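You operate a simulated robot arm through the tools that you are given. There is no shell and no other tool.

Carry out the task below with a simulated robot arm. There is one attempt and no reset: what you move stays moved.

## Task
Part fill the white jug, water the herb till its soil is dark and tip the rest away.
Fine: a cupful at most for the herb; cold tap, left off; put the jug back. Set down upright: white jug.

It is judged by the outcome, as a careful person would: the job done as asked, and still so three seconds after it is handed in. It fails if anything else is knocked over, pushed out of place, dropped, spilled or broken.

## Robot
A 7-joint arm with a three-finger gripper, fixed in place. Base frame: the origin is on the floor under the middle of its stand, x ahead of it, y to its left, z up. Lengths are in mm, angles in degrees, forces in N, time in s.
It reaches about 1342 mm from its shoulder. Its first joint turns from -166.0 to 166.0 degrees. Payload 2.69 kg.
The tool frame sits at the grasp point between the pads (the TCP): z along the fingers, y along the line on which they close. The tips reach 30 mm beyond it. The gripper opens to 128 mm; its body begins 117 mm behind the TCP.
Orientation is told as [roll, pitch, yaw] about the base's x, y, z axes, in that order, counted from this pose: with the fingers straight down and closing along the base's y, the tool's x points along the base's -x, its y along +y and its z along -z.

## Interface
- The arm moves only by the tool step_arm. Its argument "series" is a list of rows, each a list of 7 numbers: the gripper command, from -1 (fully open) to 1 (shut), values between in proportion, then the shift along the base's x, y, z in mm, then the turn, a rotation vector about the base's x, y, z in degrees. In form: [[fingers, dx, dy, dz, rx, ry, rz], ...]. A call has 1 to 20 rows; each row is the pose to reach, as a shift and turn from the pose commanded when the call began. Each row takes 0.2 s and may step no farther than 50 mm and 8.6 degrees from the row before; otherwise, or with a gripper value out of range, the whole call is refused. Where a pose cannot be reached the arm comes as near as it can. A force on the tool above 40 N (or 10 N above the force at the start of the call, whichever is more), or a blocked arm, ends the call early, and 0.2 s more pass. The fingers move at their own pace (about 127 mm/s each) and stop on an object; they squeeze with about 33 N. The grip force told is the motor's: it shows also when the fingers shut on nothing. Time passes only in rows, and 0.2 s behind the last, so rows that repeat a pose let the fingers close. It gives the time, the measured TCP pose, the force on the tool (base axes), the opening and the grip force at its end, in the units of the frame above (readings bear some noise), with the torque about the TCP (base axes, N m) and any sound that the robot's microphone picked up.
- Cameras (640 x 400 px; columns grow to the right, rows downward): "scene" is fixed at [401.1, -500.9, 1740.9]; the picture's right is [0.65, -0.76, 0.00], its down [-0.69, -0.59, -0.42] and it looks along [0.32, 0.27, -0.91] (base axes); focal length 301 px, centre (320, 200). "wrist" rides on the gripper at [58, 54, -131] in the tool frame; the picture's right is [-0.68, 0.74, 0.00], its down [-0.62, -0.57, -0.55] and it looks along [-0.40, -0.37, 0.84] (tool axes); focal length 234 px, centre (320, 200). There is no depth. A picture from a camera that has moved, and an enlarged one, comes with that camera's place and axes in the base frame and with its lens.
- grab_frame(camera): a new picture of that camera. No time passes.
- lift_body(by): moves the trunk up (or, below 0, down) by that many mm; the arm rides with it, the base frame stays. It gives what a move gives, with no picture.
- inspect(camera, box): a new picture of the part [left, top, right, bottom] of that camera's present view, enlarged. No time passes.
- close_job(): hands the job in; it is judged then, once.

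Nothing tells you positions but the pictures and the camera data. Unless the task says otherwise, let go and move clear before handing in.

The tools are called after "Call:" as a command line: name --pt "numbers of a row" for each row, then --argument value for the rest, lists and objects as JSON in quotes. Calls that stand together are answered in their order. step_arm: Moves the arm, as the interface text tells. Its arguments: {"type":"object","properties":{"series":{"type":"array"}},"required":["series"]} The other tools are called the same way: lift_body (by) moves the trunk up or down; grab_frame (camera) takes a picture; inspect (camera, box) takes an enlarged picture of a part of a camera's view; close_job () hands the job in.

At the start:

```text
time: 0.0
tool_pos: [479.0, -278.1, 1398.4]
tool_rot: [0.0, 0.1, 0.1]
force: [0.1, -0.3, 0.2]
torque: [0.01, 0.02, 0.0]
width: 128.1
grip_force: 0.1
trunk travel left (down, up): [-150.0, 200.0]
```

scene: 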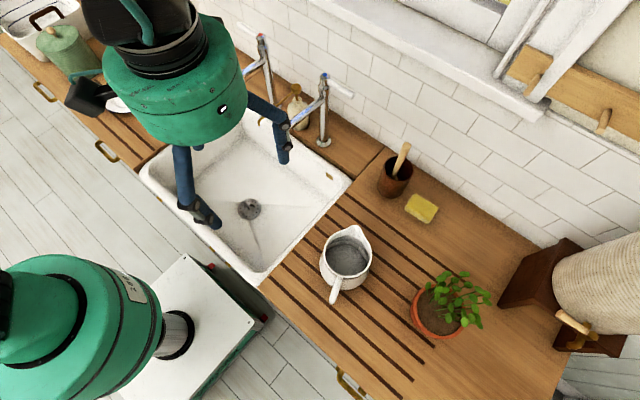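
wrist: 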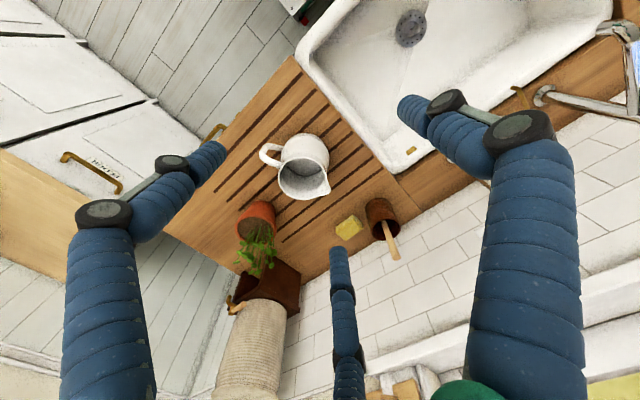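

I see a sink with two taps, a white jug on the wooden drainer to the right of the sink, and a potted herb farther right. I'll look closer at the taps, jug and herb before I move.

Call:
inspect --camera "scene" --box '[220, 20, 380, 160]'

Call:
inspect --camera "scene" --box '[290, 200, 410, 320]'

Call:
inspect --camera "scene" --box '[380, 240, 520, 360]'

Call:
inspect --camera "scene" --box '[0, 0, 640, 400]'

Call:
inspect --camera "wrist" --box '[220, 80, 420, 300]'

Call:
inspect --camera "wrist" --box '[380, 0, 640, 160]'

```text
2.86 times, centred on (300, 90) of scene
camera zoom: at [401.1, -500.9, 1740.9], right [0.65, -0.76, 0.0], down [-0.69, -0.59, -0.42], along [0.32, 0.27, -0.91], focal length 861 px, centre (377, 514)
```

zoom: 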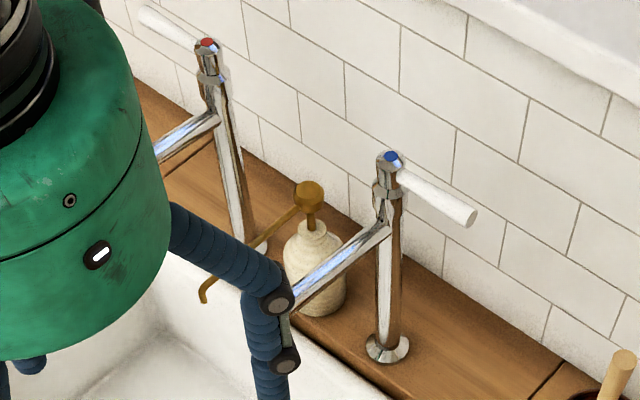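

```text
3.33 times, centred on (350, 260) of scene
camera zoom: at [401.1, -500.9, 1740.9], right [0.65, -0.76, 0.0], down [-0.69, -0.59, -0.42], along [0.32, 0.27, -0.91], focal length 1005 px, centre (220, 0)
```

zoom: 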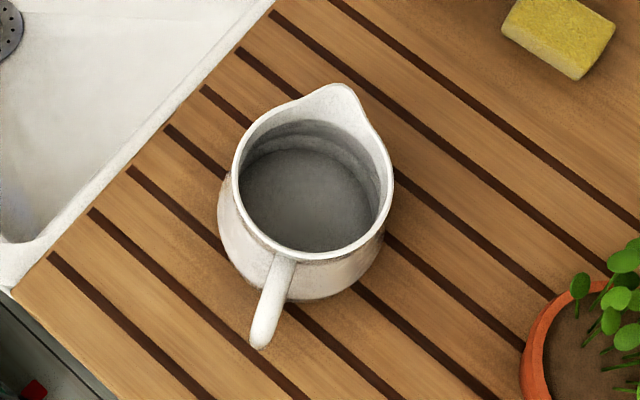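

```text
3.33 times, centred on (450, 300) of scene
camera zoom: at [401.1, -500.9, 1740.9], right [0.65, -0.76, 0.0], down [-0.69, -0.59, -0.42], along [0.32, 0.27, -0.91], focal length 1005 px, centre (-113, -133)
```

zoom: 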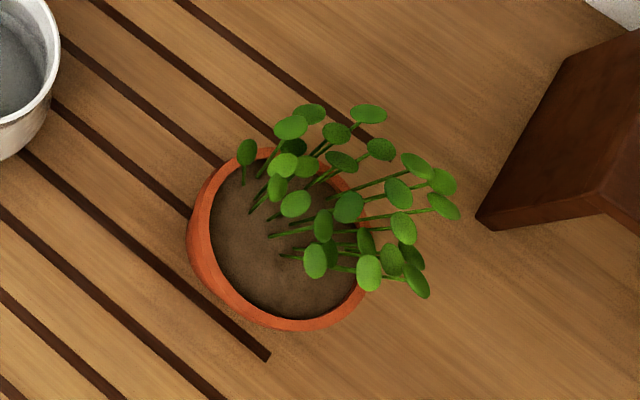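

```text
1.00 times, centred on (320, 200) of scene (not enlarged: the box is as wide or as high as the picture)
camera zoom: at [401.1, -500.9, 1740.9], right [0.65, -0.76, 0.0], down [-0.69, -0.59, -0.42], along [0.32, 0.27, -0.91], focal length 301 px, centre (320, 200)
```

zoom: 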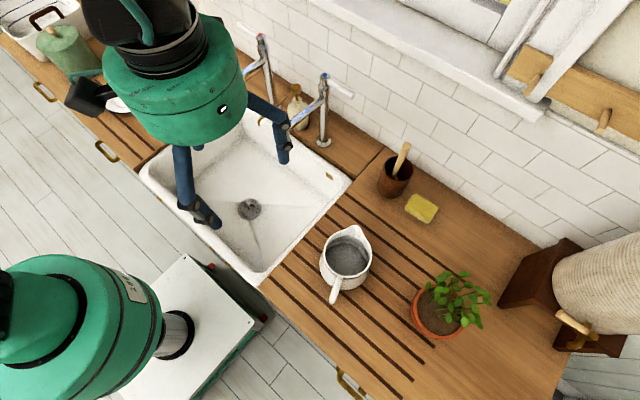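

```text
1.82 times, centred on (320, 190) of wrist
camera zoom: at [421.7, -225.1, 1527.7], right [0.68, 0.74, 0.0], down [0.62, -0.57, 0.55], along [0.4, -0.37, -0.84], focal length 426 px, centre (320, 218)
```

zoom: 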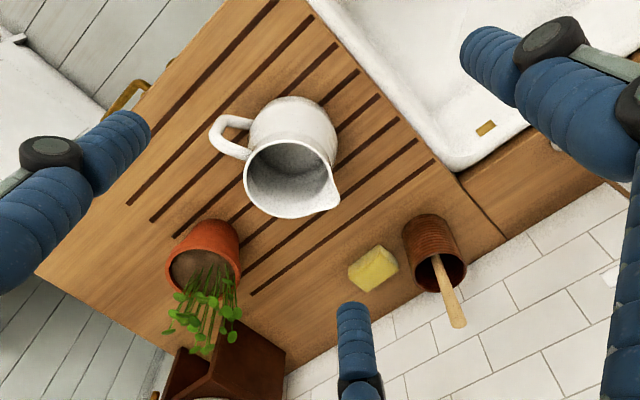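

```text
2.46 times, centred on (510, 80) of wrist
camera zoom: at [421.7, -225.1, 1527.7], right [0.68, 0.74, 0.0], down [0.62, -0.57, 0.55], along [0.4, -0.37, -0.84], focal length 576 px, centre (-148, 495)
```

zoom: 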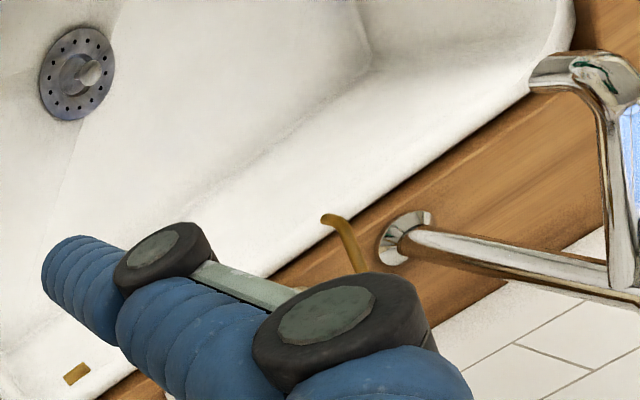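

The jug's rim centre works out at about (583, -433, 1028), with its handle pointing back towards the robot. The counter is at z≈900 and the cold tap (blue cap) has its post at about (869, -117). I'll move the arm left and back to get a clear view of the taps.

Call:
step_arm --pt "-1 -18 40 0 0 0 0" --pt "-1 -37 80 0 0 0 0" --pt "-1 -55 120 0 0 0 0" --pt "-1 -74 160 0 0 0 0" --pt "-1 -92 200 0 0 0 0" --pt "-1 -110 240 0 0 0 0" --pt "-1 -129 278 0 0 0 0"

Call:
grab_frame --camera "scene"

Call:
grab_frame --camera "wrist"

```text
time: 1.6
tool_pos: [350.0, -0.8, 1398.0]
tool_rot: [0.1, -0.2, -0.1]
force: [0.4, -0.2, -1.0]
torque: [0.04, -0.02, -0.02]
width: 127.8
grip_force: 0.2
trunk travel left (down, up): [-150.0, 200.0]
```

```text
taken
```

scene: 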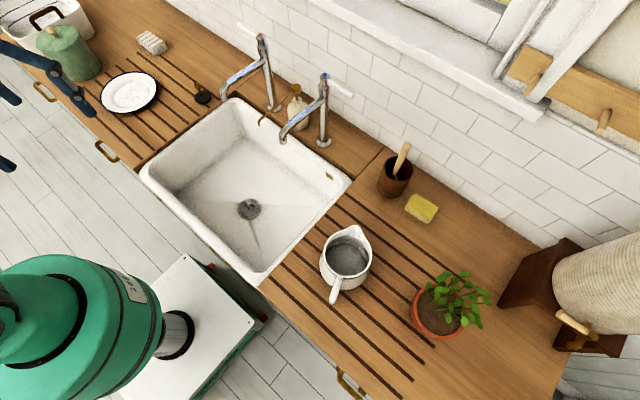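

```text
taken
camera wrist: at [293.1, 53.4, 1527.6], right [0.68, 0.74, 0.0], down [0.61, -0.57, 0.55], along [0.4, -0.37, -0.84], focal length 234 px, centre (320, 200)
```

wrist: 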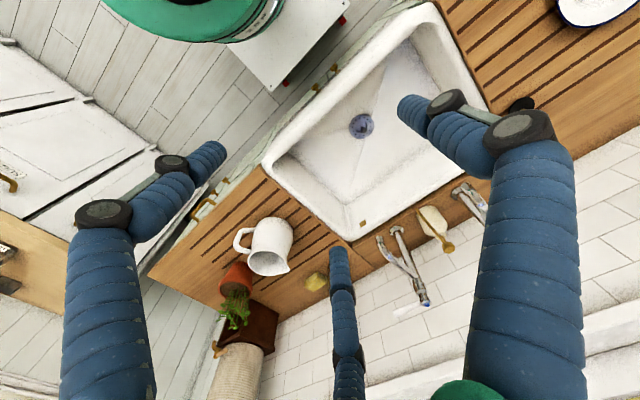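

Call:
inspect --camera "scene" --box '[210, 60, 370, 160]'

Call:
inspect --camera "scene" --box '[130, 90, 350, 290]'

Call:
inspect --camera "wrist" --box '[350, 170, 500, 330]'

Call:
inspect --camera "wrist" --box '[200, 190, 350, 330]'

Call:
inspect --camera "scene" --box '[370, 120, 450, 230]'

```text
4.00 times, centred on (290, 110) of scene
camera zoom: at [401.1, -500.9, 1740.9], right [0.65, -0.76, 0.0], down [-0.69, -0.59, -0.42], along [0.32, 0.27, -0.91], focal length 1206 px, centre (440, 560)
```

zoom: 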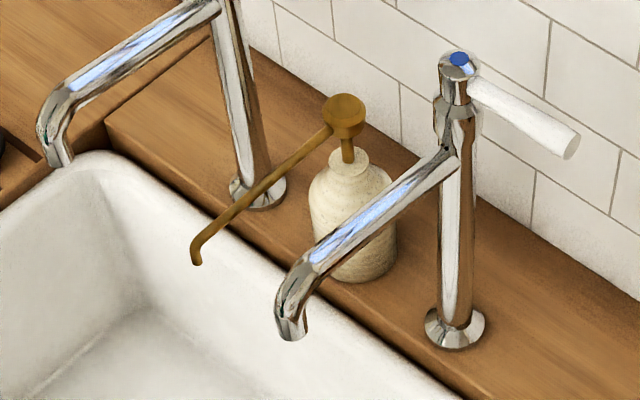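

```text
2.00 times, centred on (240, 190) of scene
camera zoom: at [401.1, -500.9, 1740.9], right [0.65, -0.76, 0.0], down [-0.69, -0.59, -0.42], along [0.32, 0.27, -0.91], focal length 603 px, centre (480, 220)
```

zoom: 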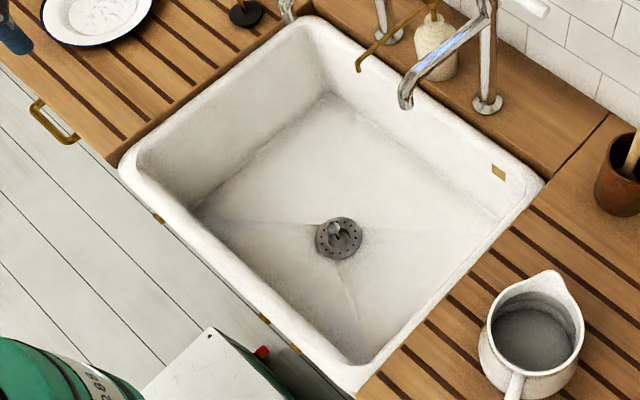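

```text
2.50 times, centred on (425, 250) of wrist
camera zoom: at [293.1, 53.4, 1527.6], right [0.68, 0.74, 0.0], down [0.61, -0.57, 0.55], along [0.4, -0.37, -0.84], focal length 585 px, centre (58, 75)
```

zoom: 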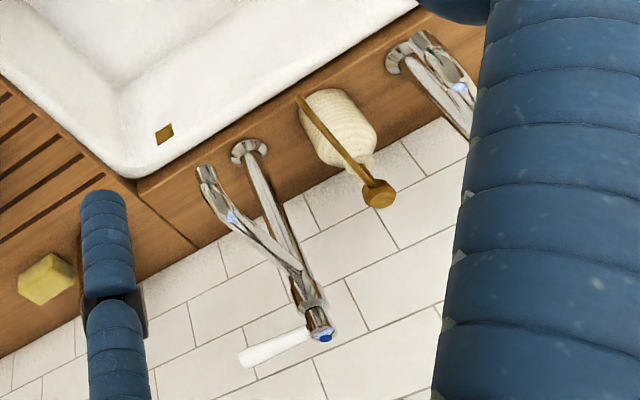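

```text
2.86 times, centred on (275, 260) of wrist
camera zoom: at [293.1, 53.4, 1527.6], right [0.68, 0.74, 0.0], down [0.61, -0.57, 0.55], along [0.4, -0.37, -0.84], focal length 669 px, centre (449, 29)
```

zoom: 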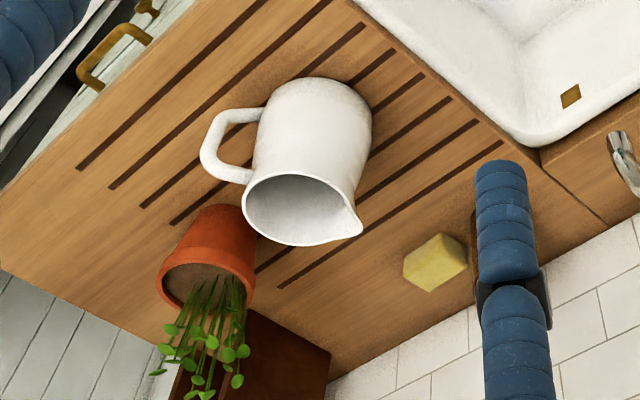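

```text
3.64 times, centred on (410, 175) of scene
camera zoom: at [401.1, -500.9, 1740.9], right [0.65, -0.76, 0.0], down [-0.69, -0.59, -0.42], along [0.32, 0.27, -0.91], focal length 1096 px, centre (-7, 291)
```

zoom: 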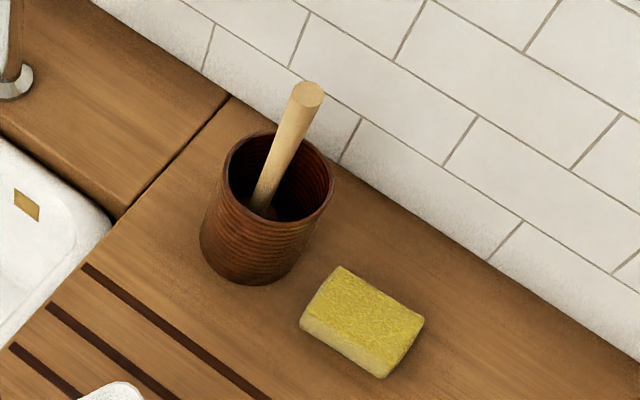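

The cold outlet triangulates to about (700, -116, 1069). Its lever is level and points to -y, with its tip at about (875, -202, 1164). I'll close the fingers partly, and then fully, in free air to learn how they move.

Call:
step_arm --pt "0 0 0 0 0 0 0" --pt "0 0 0 0 0 0 0" --pt "0 0 0 0 0 0 0"

Call:
grab_frame --camera "wrist"

Call:
grab_frame --camera "scene"

```text
time: 2.4
tool_pos: [348.8, 0.2, 1398.2]
tool_rot: [0.1, 0.0, 0.0]
force: [-0.9, -0.1, 0.6]
torque: [-0.05, -0.02, 0.02]
width: 63.7
grip_force: 0.0
trunk travel left (down, up): [-150.0, 200.0]
```

```text
taken
camera wrist: at [293.3, 53.2, 1527.5], right [0.68, 0.74, 0.0], down [0.62, -0.57, 0.55], along [0.4, -0.37, -0.84], focal length 234 px, centre (320, 200)
```

wrist: 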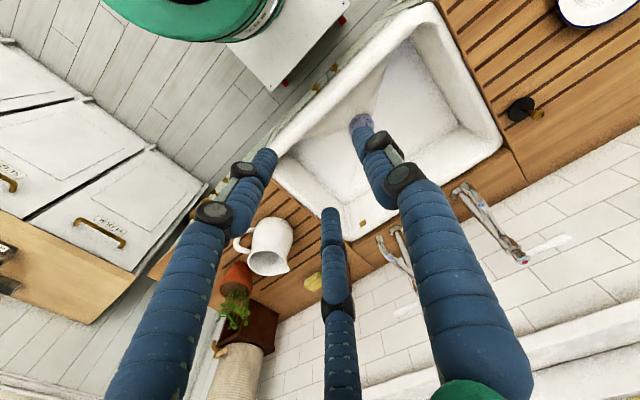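

```text
taken
```

scene: 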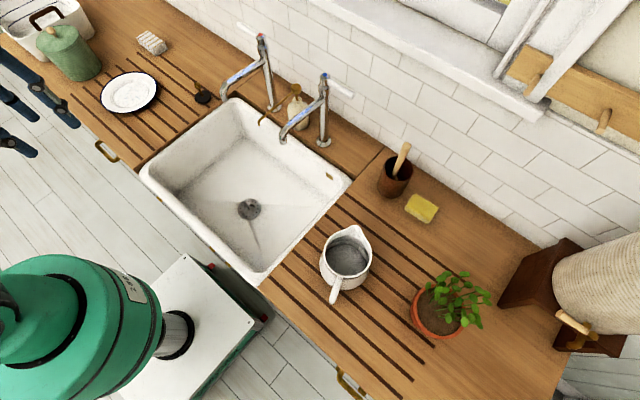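

The three fingers close radially, with the thumb on tool +y and the other two at -30° and 210°. Before going near the tap lever I need to know how far the window sill sticks out, so I'll look at it.

Call:
inspect --camera "wrist" --box '[340, 260, 640, 400]'

Call:
inspect --camera "scene" --box '[320, 0, 560, 140]'

```text
2.13 times, centred on (490, 330) of wrist
camera zoom: at [293.3, 53.2, 1527.5], right [0.68, 0.74, 0.0], down [0.62, -0.57, 0.55], along [0.4, -0.37, -0.84], focal length 500 px, centre (-43, -77)
```

zoom: 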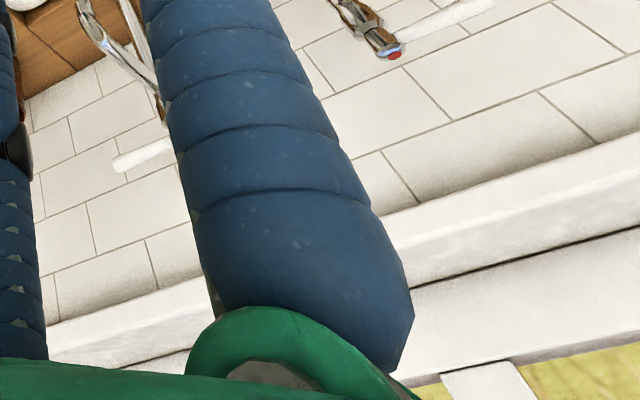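

```text
2.67 times, centred on (440, 70) of scene
camera zoom: at [401.1, -500.9, 1740.9], right [0.65, -0.76, 0.0], down [-0.69, -0.59, -0.42], along [0.32, 0.27, -0.91], focal length 804 px, centre (0, 547)
```

zoom: 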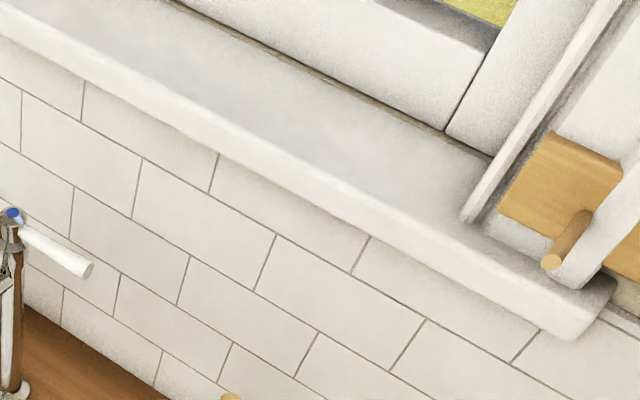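

The sill's lower front edge is at about x=960, z=1271, so a tool tilted back will clear it. I'll rotate the gripper about 160° so the thumb faces -y, which suits both caging the lever and taking the jug handle with the camera on top.

Call:
step_arm --pt "0 0 0 0 0 0 -8.4" --pt "0 0 0 0 0 0 -16.8" --pt "0 0 0 0 0 0 -25.2" --pt "0 0 0 0 0 0 -33.6" --pt "0 0 0 0 0 0 -42" --pt "0 0 0 0 0 0 -50.4" --pt "0 0 0 0 0 0 -58.8" --pt "0 0 0 0 0 0 -67.2" --pt "0 0 0 0 0 0 -75.6" --pt "0 0 0 0 0 0 -84" --pt "0 0 0 0 0 0 -92.4" --pt "0 0 0 0 0 0 -100.8" --pt "0 0 0 0 0 0 -109.2" --pt "0 0 0 0 0 0 -117.6" --pt "0 0 0 0 0 0 -126" --pt "0 0 0 0 0 0 -134.4" --pt "0 0 0 0 0 0 -142.8" --pt "0 0 0 0 0 0 -151.2" --pt "0 0 0 0 0 0 -159.6"

Call:
grab_frame --camera "wrist"

Call:
grab_frame --camera "scene"

```text
time: 6.4
tool_pos: [349.0, 0.6, 1397.9]
tool_rot: [0.0, 0.0, -159.7]
force: [-1.3, 0.1, -1.5]
torque: [0.0, -0.02, 0.01]
width: 64.0
grip_force: 0.0
trunk travel left (down, up): [-150.0, 200.0]
```

```text
taken
camera wrist: at [424.7, -31.1, 1527.5], right [-0.38, -0.93, 0.0], down [-0.77, 0.32, 0.55], along [-0.51, 0.21, -0.84], focal length 234 px, centre (320, 200)
```

wrist: 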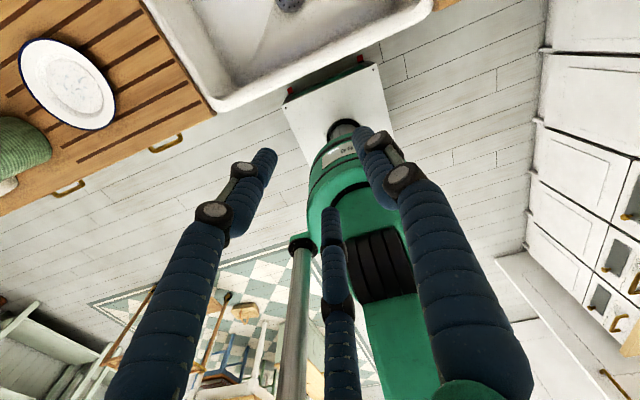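

```text
taken
```

scene: 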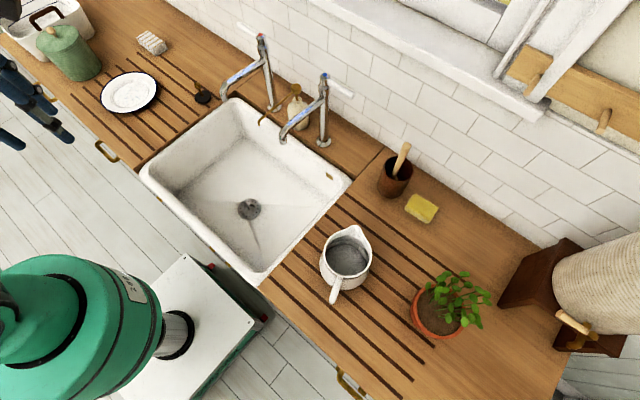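

The rotation worked. I'm moving to above the cold lever, tilted 20° so the gripper body stays away from the sill.

Call:
step_arm --pt "0 40 -15.4 -8.3 0.27 -1.52 -1.55" --pt "0 80 -30.9 -16.6 0.54 -3.04 -3.09" --pt "0 120 -46.3 -24.9 0.82 -4.56 -4.64" --pt "0 160 -61.7 -33.2 1.09 -6.09 -6.18" --pt "0 200 -77.2 -41.5 1.36 -7.61 -7.73" --pt "0 240 -92.6 -49.8 1.63 -9.13 -9.27" --pt "0 280 -108 -58 1.91 -10.65 -10.82" --pt "0 320 -123.4 -66.4 2.18 -12.17 -12.36" --pt "0 360 -138.9 -74.7 2.45 -13.69 -13.9" --pt "0 400 -154.3 -83 2.72 -15.2 -15.45" --pt "0 440 -169.7 -91.3 3.0 -16.74 -17.0" --pt "0 480 -185.2 -99.6 3.27 -18.26 -18.54" --pt "0 523 -200.6 -108 3.54 -19.78 -20.09"

Call:
grab_frame --camera "wrist"

Call:
grab_frame --camera "scene"

```text
time: 9.2
tool_pos: [872.4, -201.5, 1288.2]
tool_rot: [0.0, 20.1, -180.0]
force: [0.4, 0.5, 0.5]
torque: [0.02, 0.0, 0.01]
width: 63.9
grip_force: 0.1
trunk travel left (down, up): [-150.0, 200.0]
```

```text
taken
camera wrist: at [883.6, -255.2, 1430.5], right [-0.64, -0.74, -0.23], down [-0.77, 0.57, 0.31], along [-0.09, 0.37, -0.92], focal length 234 px, centre (320, 200)
```

wrist: 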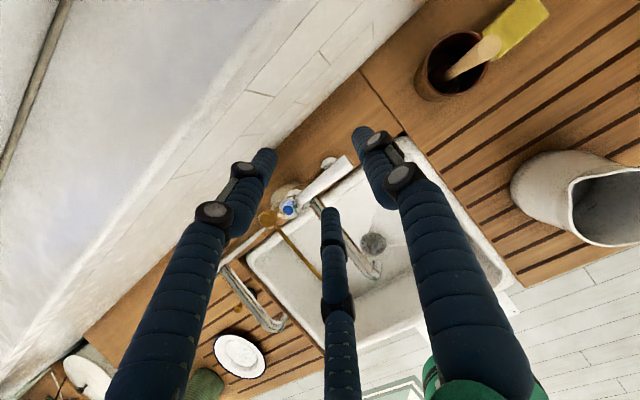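

```text
taken
```

scene: 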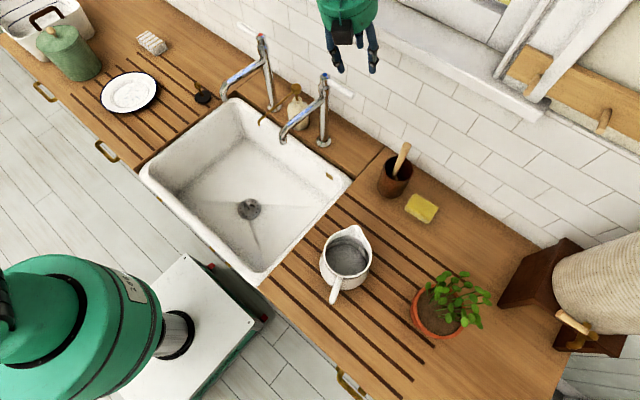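

The lever sits between the fingers as predicted. I'm lowering most of the way and then checking the alignment.

Call:
step_arm --pt "0 -2 0 -28 0 0 0" --pt "0 -4 0 -56 0 0 0" --pt "0 -5 0 -80 0 0 0"

Call:
grab_frame --camera "wrist"

Call:
inspect --camera "scene" --box '[280, 20, 420, 140]'

```text
time: 10.0
tool_pos: [867.3, -199.7, 1209.1]
tool_rot: [0.0, 20.1, -179.9]
force: [0.6, 0.2, -0.8]
torque: [0.0, 0.02, -0.02]
width: 63.8
grip_force: 0.1
trunk travel left (down, up): [-150.0, 200.0]
```

```text
taken
camera wrist: at [879.3, -254.1, 1351.4], right [-0.64, -0.74, -0.23], down [-0.77, 0.57, 0.3], along [-0.09, 0.37, -0.92], focal length 234 px, centre (320, 200)
```

wrist: 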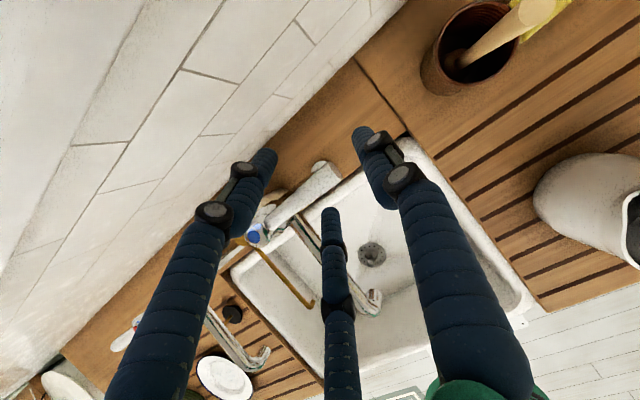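

```text
3.33 times, centred on (350, 80) of scene
camera zoom: at [401.1, -500.9, 1740.9], right [0.65, -0.76, 0.0], down [-0.69, -0.59, -0.42], along [0.32, 0.27, -0.91], focal length 1005 px, centre (220, 600)
```

zoom: 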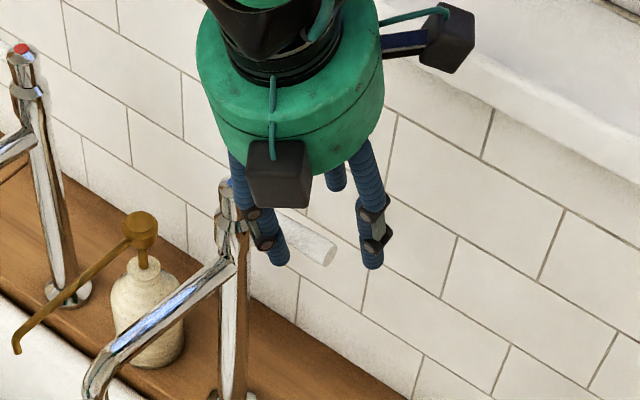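

The lever passes cleanly between the two fingers. I'm lowering around it.

Call:
step_arm --pt "0 0 0 -18 0 0 0" --pt "0 0 0 -36 0 0 0" --pt "0 0 0 -53 0 0 0"

Call:
grab_frame --camera "wrist"

Call:
inspect --camera "scene" --box '[280, 20, 420, 140]'

```text
time: 10.8
tool_pos: [865.9, -200.2, 1155.5]
tool_rot: [0.0, 20.0, -179.9]
force: [0.4, -0.9, -0.1]
torque: [-0.02, 0.01, 0.01]
width: 64.0
grip_force: 0.0
trunk travel left (down, up): [-150.0, 200.0]
```

```text
taken
camera wrist: at [878.7, -253.8, 1298.7], right [-0.63, -0.74, -0.23], down [-0.77, 0.56, 0.3], along [-0.09, 0.37, -0.92], focal length 234 px, centre (320, 200)
```

wrist: 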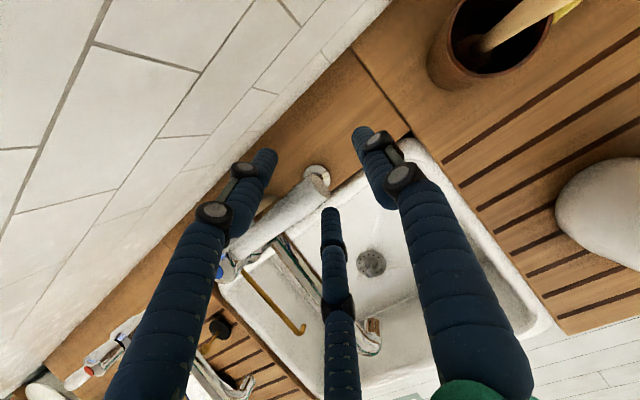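

```text
3.33 times, centred on (350, 80) of scene
camera zoom: at [401.1, -500.9, 1740.9], right [0.65, -0.76, 0.0], down [-0.69, -0.59, -0.42], along [0.32, 0.27, -0.91], focal length 1005 px, centre (220, 600)
```

zoom: 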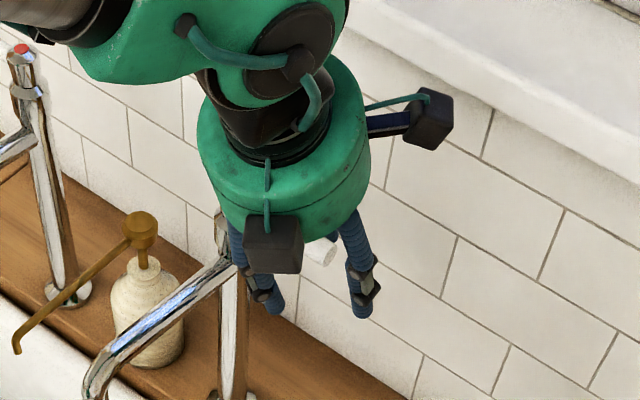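

The lever is caged. I'll try pulling it gently towards the robot in small steps, watching the force and listening for water.

Call:
step_arm --pt "0 -4 0 0 0 0 0" --pt "0 -8 0 0 0 0 0" --pt "0 -12 0 0 0 0 0" --pt "0 -15 0 0 0 0 0"

Call:
grab_frame --camera "wrist"

Call:
grab_frame --camera "scene"

```text
time: 11.8
tool_pos: [851.0, -200.9, 1157.5]
tool_rot: [0.1, 20.1, -180.0]
force: [-0.6, 0.0, 0.8]
torque: [0.0, -0.01, -0.02]
width: 64.1
grip_force: 0.0
trunk travel left (down, up): [-150.0, 200.0]
```

```text
taken
camera wrist: at [864.1, -254.8, 1298.5], right [-0.64, -0.74, -0.23], down [-0.77, 0.56, 0.3], along [-0.09, 0.37, -0.92], focal length 234 px, centre (320, 200)
```

wrist: 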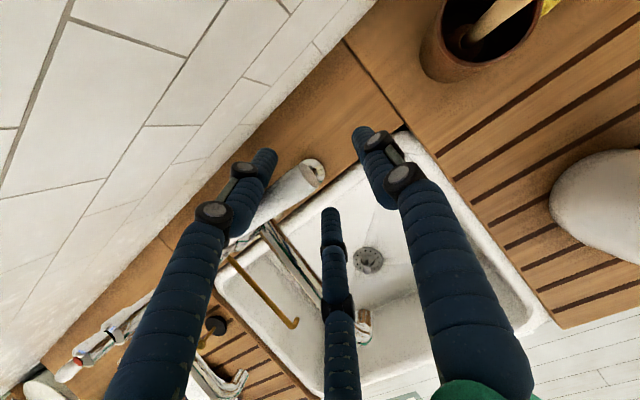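

```text
taken
```

scene: 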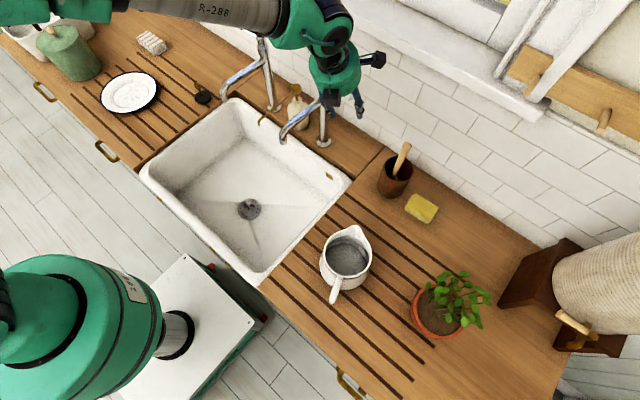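

Call:
step_arm --pt "0 -3 0 0 0 0 0" --pt "0 -6 0 0 0 0 0" --pt "0 -9 0 0 0 0 0"

Call:
inspect --camera "wrist" --box '[200, 100, 420, 300]'

```text
time: 12.6
tool_pos: [843.7, -201.3, 1156.5]
tool_rot: [0.0, 20.0, -179.9]
force: [-0.3, 0.4, 0.0]
torque: [0.01, -0.03, 0.0]
width: 64.4
grip_force: 0.1
trunk travel left (down, up): [-150.0, 200.0]
```

```text
2.00 times, centred on (310, 200) of wrist
camera zoom: at [854.9, -255.2, 1299.0], right [-0.63, -0.74, -0.23], down [-0.77, 0.57, 0.3], along [-0.09, 0.37, -0.92], focal length 468 px, centre (340, 200)
```

zoom: 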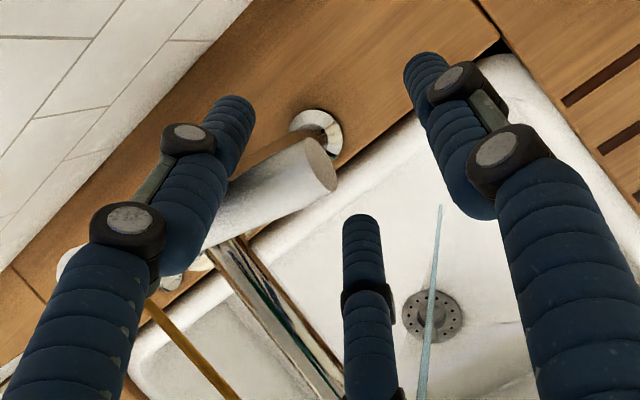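

A thin stream has appeared, so pulling towards the robot opens the tap. I'm checking it in the scene view.

Call:
inspect --camera "scene" --box '[200, 60, 380, 240]'

```text
2.22 times, centred on (290, 150) of scene
camera zoom: at [401.1, -500.9, 1740.9], right [0.65, -0.76, 0.0], down [-0.69, -0.59, -0.42], along [0.32, 0.27, -0.91], focal length 670 px, centre (387, 311)
```

zoom: 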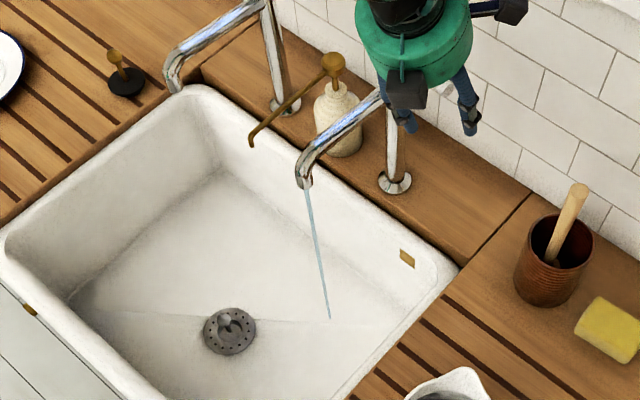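

The stream falls straight down from the outlet. I'll open the tap a little more for a moderate flow.

Call:
step_arm --pt "0 -4 0 0 0 0 0" --pt "0 -8 0 0 0 0 0" --pt "0 -12 0 0 0 0 0" --pt "0 -16 0 0 0 0 0"

Call:
inspect --camera "scene" --box '[200, 60, 380, 240]'

Call:
inspect --camera "wrist" --box '[200, 100, 420, 300]'

```text
time: 13.6
tool_pos: [827.8, -200.2, 1155.9]
tool_rot: [0.0, 20.0, -179.8]
force: [-0.8, -0.6, 0.3]
torque: [0.03, -0.02, 0.0]
width: 64.3
grip_force: 0.0
trunk travel left (down, up): [-150.0, 200.0]
```

```text
2.22 times, centred on (290, 150) of scene
camera zoom: at [401.1, -500.9, 1740.9], right [0.65, -0.76, 0.0], down [-0.69, -0.59, -0.42], along [0.32, 0.27, -0.91], focal length 670 px, centre (387, 311)
```

zoom: 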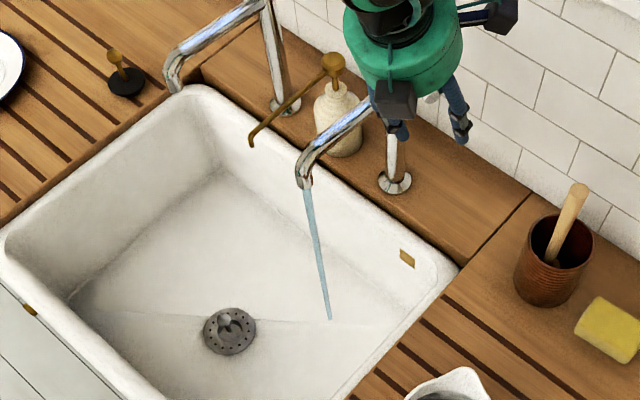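

```text
2.00 times, centred on (310, 200) of wrist
camera zoom: at [839.3, -255.1, 1299.2], right [-0.63, -0.74, -0.23], down [-0.77, 0.56, 0.3], along [-0.09, 0.37, -0.92], focal length 468 px, centre (340, 200)
```

zoom: 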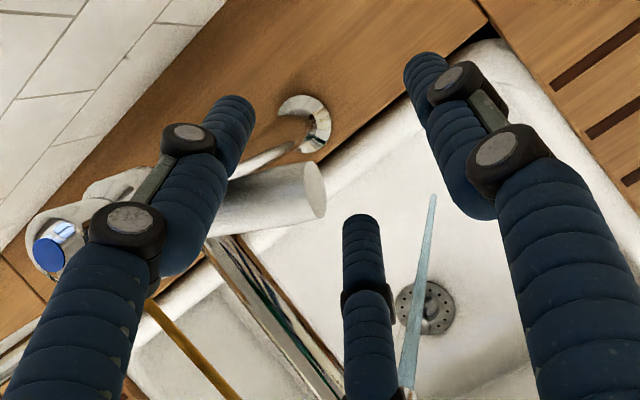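

The stream is now moderate. I'm leaving the lever straight up, then swinging round to a point behind the jug handle with the gripper nearly level. The handle heading is about 22°.

Call:
step_arm --pt "0 2 0 35 0 0 0" --pt "0 3 0 70 0 0 0" --pt "0 3 0 105 0 0 0" --pt "0 -34.8 -25.9 99.9 1.06 -5.35 1.67" --pt "0 -72.6 -51.8 94.8 2.13 -10.69 3.34" --pt "0 -110.4 -77.7 89.7 3.19 -16.04 5.01" --pt "0 -148.2 -103.6 84.6 4.25 -21.38 6.68" --pt "0 -186 -129.5 79.5 5.32 -26.73 8.35" --pt "0 -223.8 -155.4 74.4 6.38 -32.08 10.01" --pt "0 -261.6 -181.3 69.3 7.44 -37.42 11.68" --pt "0 -299.4 -207.2 64.2 8.51 -42.77 13.35" --pt "0 -337.2 -233.1 59.1 9.57 -48.11 15.02" --pt "0 -375 -259 54 10.63 -53.46 16.69" --pt "0 -412.8 -284.9 48.9 11.7 -58.8 18.36" --pt "0 -450.6 -311 44 12.76 -64.15 20.03"

Call:
grab_frame --camera "wrist"

Call:
grab_frame --camera "scene"

```text
time: 16.8
tool_pos: [376.8, -511.4, 1200.1]
tool_rot: [2.1, 85.2, -155.4]
force: [0.8, 0.6, 0.9]
torque: [0.0, 0.02, -0.02]
width: 63.8
grip_force: 0.0
trunk travel left (down, up): [-150.0, 200.0]
```

```text
taken
camera wrist: at [283.1, -608.3, 1269.4], right [0.23, -0.7, -0.67], down [-0.77, 0.29, -0.57], along [0.6, 0.65, -0.48], focal length 234 px, centre (320, 200)
```

wrist: 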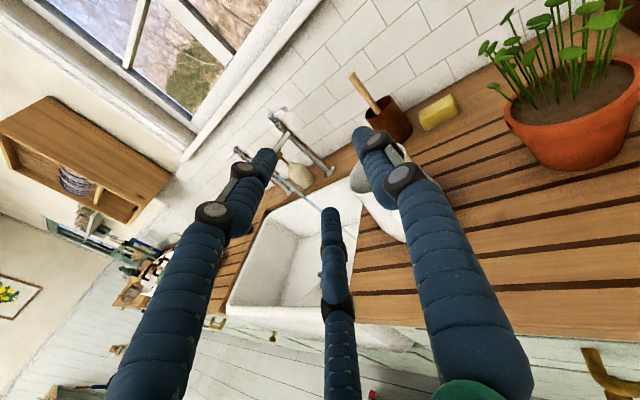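

```text
taken
```

scene: 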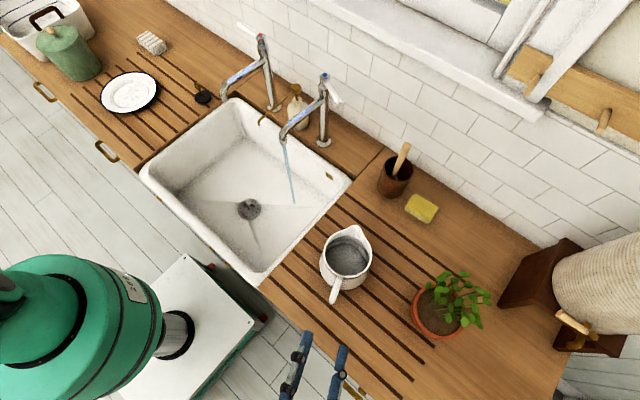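

The tap keeps running into the sink and the gripper is in line behind the jug. I'm lowering to handle height.

Call:
step_arm --pt "0 0 0 -45 0 0 0" --pt "0 0 0 -90 0 0 0" --pt "0 0 0 -135 0 0 0" --pt "0 0 0 -180 0 0 0" --pt "0 0 0 -220 0 0 0"

Call:
inspect --camera "scene" --box '[240, 220, 420, 400]'

Call:
grab_frame --camera "wrist"

```text
time: 18.0
tool_pos: [376.7, -511.6, 982.3]
tool_rot: [2.3, 85.0, -155.1]
force: [0.5, 1.0, 0.0]
torque: [-0.05, 0.06, -0.03]
width: 63.9
grip_force: 0.0
trunk travel left (down, up): [-150.0, 200.0]
```

```text
2.22 times, centred on (330, 310) of scene
camera zoom: at [401.1, -500.9, 1740.9], right [0.65, -0.76, 0.0], down [-0.69, -0.59, -0.42], along [0.32, 0.27, -0.91], focal length 670 px, centre (298, -44)
```

zoom: 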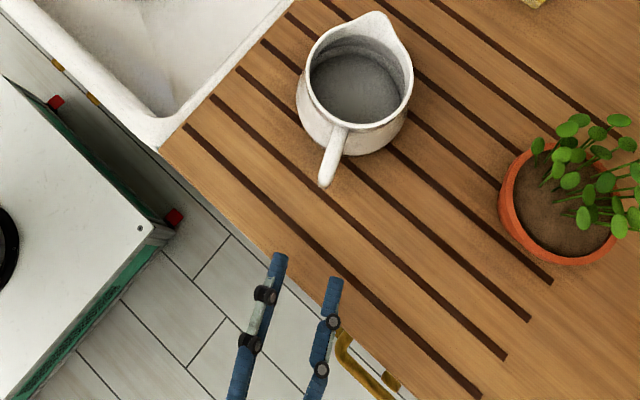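

```text
taken
camera wrist: at [282.7, -609.6, 1050.4], right [0.23, -0.71, -0.67], down [-0.77, 0.29, -0.57], along [0.6, 0.65, -0.48], focal length 234 px, centre (320, 200)
```

wrist: 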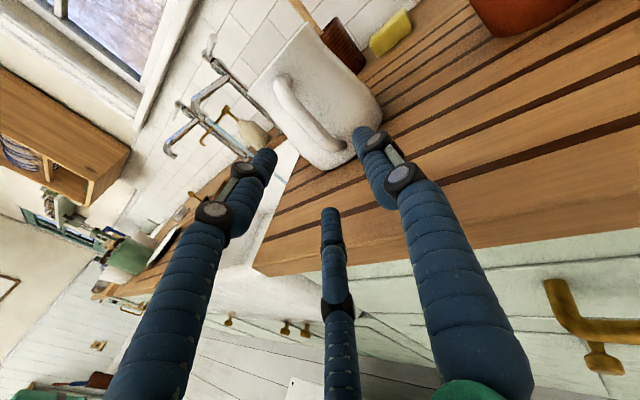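

Call:
inspect --camera "wrist" --box '[230, 20, 400, 190]'

```text
2.35 times, centred on (315, 105) of wrist
camera zoom: at [282.7, -609.6, 1050.4], right [0.23, -0.71, -0.67], down [-0.77, 0.29, -0.57], along [0.6, 0.65, -0.48], focal length 551 px, centre (332, 424)
```

zoom: 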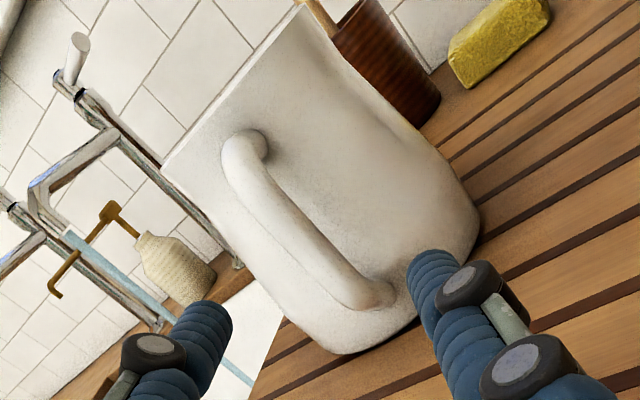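

The handle runs nearly straight from z≈1022 down to z≈950 and sits between the open fingers. I'm advancing along the handle heading.

Call:
step_arm --pt "0 24 11 1 0 0 0" --pt "0 48 22 2 0 0 0" --pt "0 72 33 3 0 0 0"

Call:
inspect --camera "scene" --box '[270, 220, 410, 340]'

Call:
inspect --camera "wrist" --box '[180, 20, 420, 260]'

```text
time: 18.8
tool_pos: [448.9, -479.2, 983.4]
tool_rot: [0.5, 85.0, -157.0]
force: [-0.3, 0.2, 0.2]
torque: [0.01, -0.01, 0.0]
width: 63.9
grip_force: 0.2
trunk travel left (down, up): [-150.0, 200.0]
```

```text
3.33 times, centred on (340, 280) of scene
camera zoom: at [401.1, -500.9, 1740.9], right [0.65, -0.76, 0.0], down [-0.69, -0.59, -0.42], along [0.32, 0.27, -0.91], focal length 1005 px, centre (253, -67)
```

zoom: 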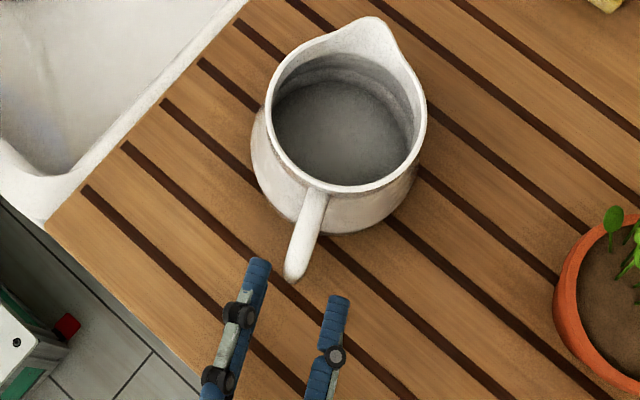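

```text
1.67 times, centred on (300, 140) of wrist
camera zoom: at [354.8, -576.8, 1052.4], right [0.23, -0.7, -0.67], down [-0.77, 0.29, -0.57], along [0.6, 0.65, -0.47], focal length 390 px, centre (353, 300)
```

zoom: 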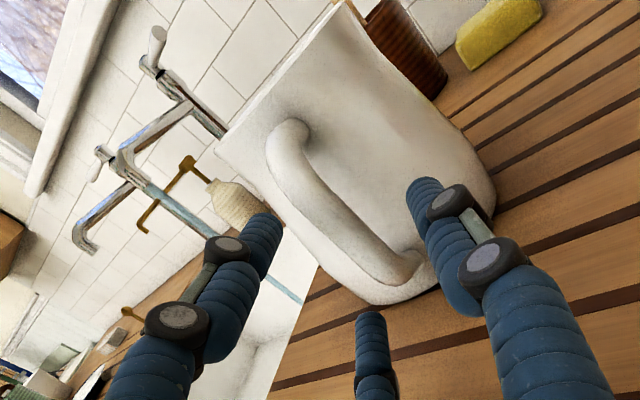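

The handle lies between the upper and lower fingers and the thumb. I'm making the final advance and then closing.

Call:
step_arm --pt "0 13 6 1 0 0 0" --pt "0 26 12 2 0 0 0" --pt "0 26 12 2 0 0 0"

Call:
inspect --camera "scene" --box '[270, 220, 410, 340]'

Call:
inspect --camera "wrist" --box '[180, 20, 420, 260]'

```text
time: 19.6
tool_pos: [475.0, -467.7, 985.2]
tool_rot: [0.8, 85.0, -156.6]
force: [0.7, 0.2, -0.6]
torque: [0.0, -0.02, 0.0]
width: 63.8
grip_force: 0.1
trunk travel left (down, up): [-150.0, 200.0]
```

```text
3.33 times, centred on (340, 280) of scene
camera zoom: at [401.1, -500.9, 1740.9], right [0.65, -0.76, 0.0], down [-0.69, -0.59, -0.42], along [0.32, 0.27, -0.91], focal length 1005 px, centre (253, -67)
```

zoom: 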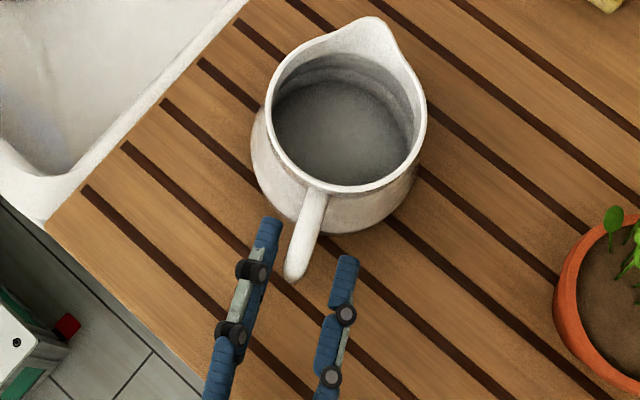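

```text
1.67 times, centred on (300, 140) of wrist
camera zoom: at [380.8, -565.4, 1054.6], right [0.23, -0.7, -0.67], down [-0.77, 0.29, -0.57], along [0.6, 0.65, -0.48], focal length 390 px, centre (353, 300)
```

zoom: 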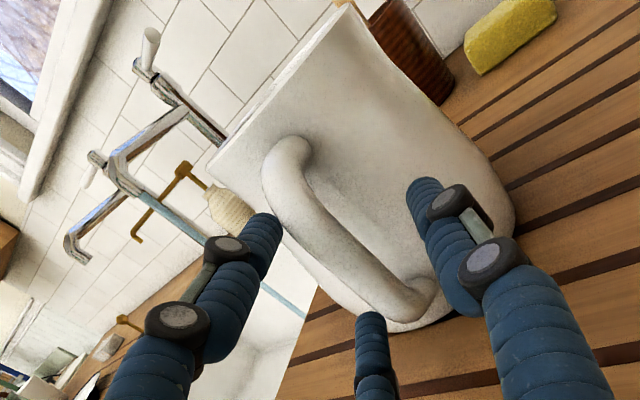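

The handle is well within the pads, so I'm closing on it.

Call:
step_arm --pt "0.3 2 1 0 0 0 0" --pt "0.5 3 1.2 0 0 0 0" --pt "0.7 3 1.2 0 0 0 0" --pt "1 3 1.2 0 0 0 0" --pt "1 3 1.2 0 0 0 0" --pt "1 3 1.2 0 0 0 0"

Call:
inspect --camera "scene" --box '[270, 220, 410, 340]'

Call:
inspect --camera "wrist" --box '[180, 20, 420, 260]'

```text
time: 21.0
tool_pos: [477.6, -464.6, 985.2]
tool_rot: [0.8, 85.0, -156.7]
force: [1.7, 1.1, 0.6]
torque: [0.16, 0.05, 0.04]
width: 25.8
grip_force: 33.2
trunk travel left (down, up): [-150.0, 200.0]
```

```text
3.33 times, centred on (340, 280) of scene
camera zoom: at [401.1, -500.9, 1740.9], right [0.65, -0.76, 0.0], down [-0.69, -0.59, -0.42], along [0.32, 0.27, -0.91], focal length 1005 px, centre (253, -67)
```

zoom: 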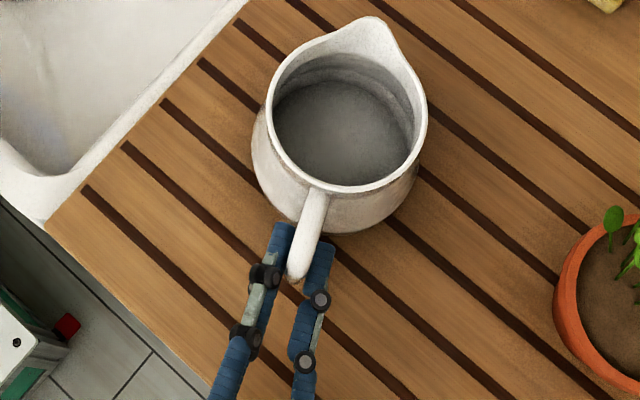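

```text
1.67 times, centred on (300, 140) of wrist
camera zoom: at [383.8, -563.8, 1054.2], right [0.23, -0.7, -0.67], down [-0.77, 0.29, -0.57], along [0.6, 0.65, -0.48], focal length 390 px, centre (353, 300)
```

zoom: 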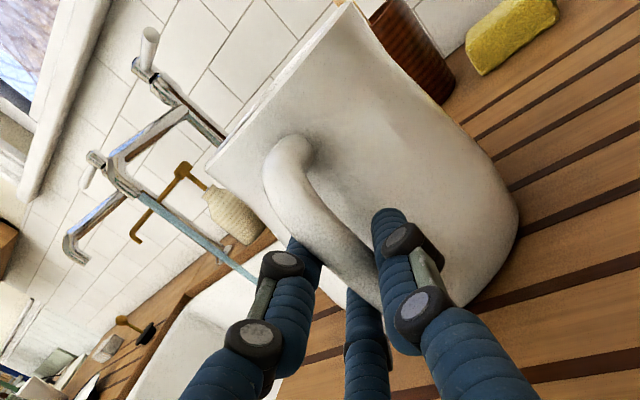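

The grip is firm and the jug hasn't shifted. I'll lift it 18 mm slowly and check for slip or tilt.

Call:
step_arm --pt "1 0 0 4 0 0 0" --pt "1 0 0 8 0 0 0" --pt "1 0 0 13 0 0 0" --pt "1 0 0 18 0 0 0" --pt "1 0 0 18 0 0 0"

Call:
inspect --camera "scene" --box '[270, 220, 410, 340]'

Call:
inspect --camera "wrist" --box '[180, 20, 420, 260]'

```text
time: 22.2
tool_pos: [478.7, -466.0, 1003.2]
tool_rot: [0.6, 85.0, -156.9]
force: [0.2, -0.1, -5.7]
torque: [-0.17, 0.59, -0.02]
width: 25.7
grip_force: 33.1
trunk travel left (down, up): [-150.0, 200.0]
```

```text
3.33 times, centred on (340, 280) of scene
camera zoom: at [401.1, -500.9, 1740.9], right [0.65, -0.76, 0.0], down [-0.69, -0.59, -0.42], along [0.32, 0.27, -0.91], focal length 1005 px, centre (253, -67)
```

zoom: 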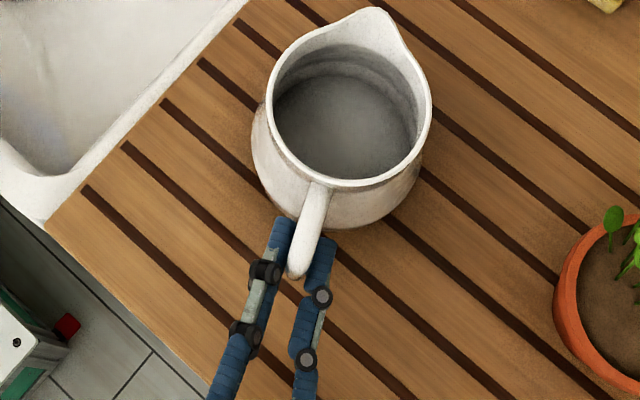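

```text
1.67 times, centred on (300, 140) of wrist
camera zoom: at [384.3, -563.4, 1072.3], right [0.23, -0.7, -0.67], down [-0.77, 0.29, -0.57], along [0.6, 0.65, -0.48], focal length 390 px, centre (353, 300)
```

zoom: 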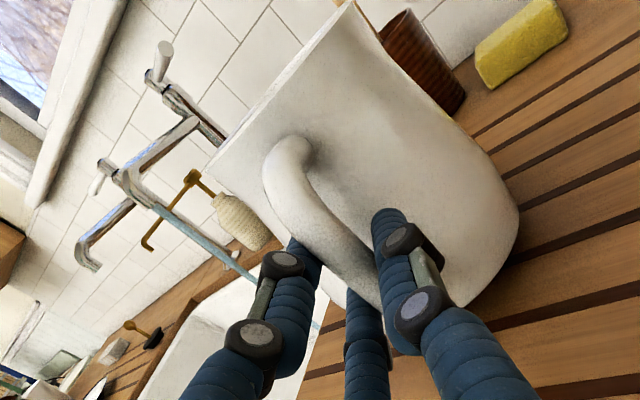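

The jug is held rigidly, weighs about 0.58 kg empty, and hasn't slipped. I'm carrying it low over the sink, stopping short of the stream.

Call:
step_arm --pt "1 6 20 2 0 0 0" --pt "1 14 55 3 0 0 0" --pt "1 23 95 3 0 0 0" --pt "1 32 135 2 0 0 0" --pt "1 41 175 0 0 0 0" --pt "1 52 205 -8 0 0 0" --pt "1 60 225 -16 0 0 0" --pt "1 66 236 -23 0 0 0" --pt "1 66 236 -23 0 0 0"

Call:
inspect --camera "scene" --box '[180, 60, 400, 300]'

Call:
grab_frame --camera "wrist"

```text
time: 24.2
tool_pos: [544.6, -229.2, 979.4]
tool_rot: [0.9, 85.0, -156.6]
force: [-0.4, 0.8, -5.7]
torque: [-0.22, 0.62, 0.0]
width: 25.7
grip_force: 32.8
trunk travel left (down, up): [-150.0, 200.0]
```

```text
1.67 times, centred on (290, 180) of scene
camera zoom: at [401.1, -500.9, 1740.9], right [0.65, -0.76, 0.0], down [-0.69, -0.59, -0.42], along [0.32, 0.27, -0.91], focal length 502 px, centre (370, 233)
```

zoom: 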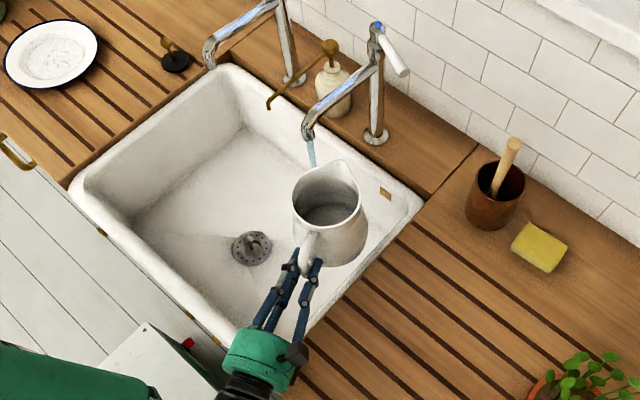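

```text
taken
camera wrist: at [450.8, -327.6, 1049.4], right [0.23, -0.7, -0.67], down [-0.77, 0.29, -0.57], along [0.6, 0.65, -0.48], focal length 234 px, centre (320, 200)
```

wrist: 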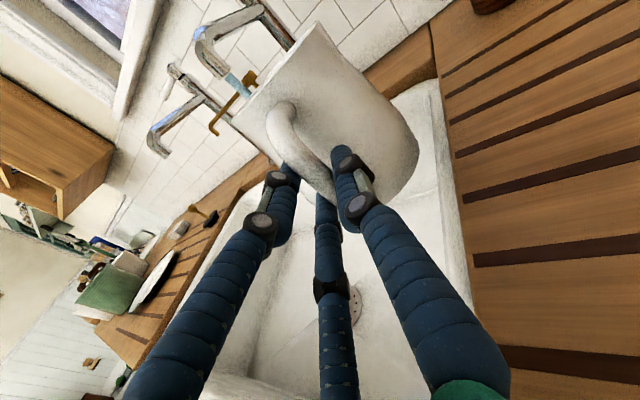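

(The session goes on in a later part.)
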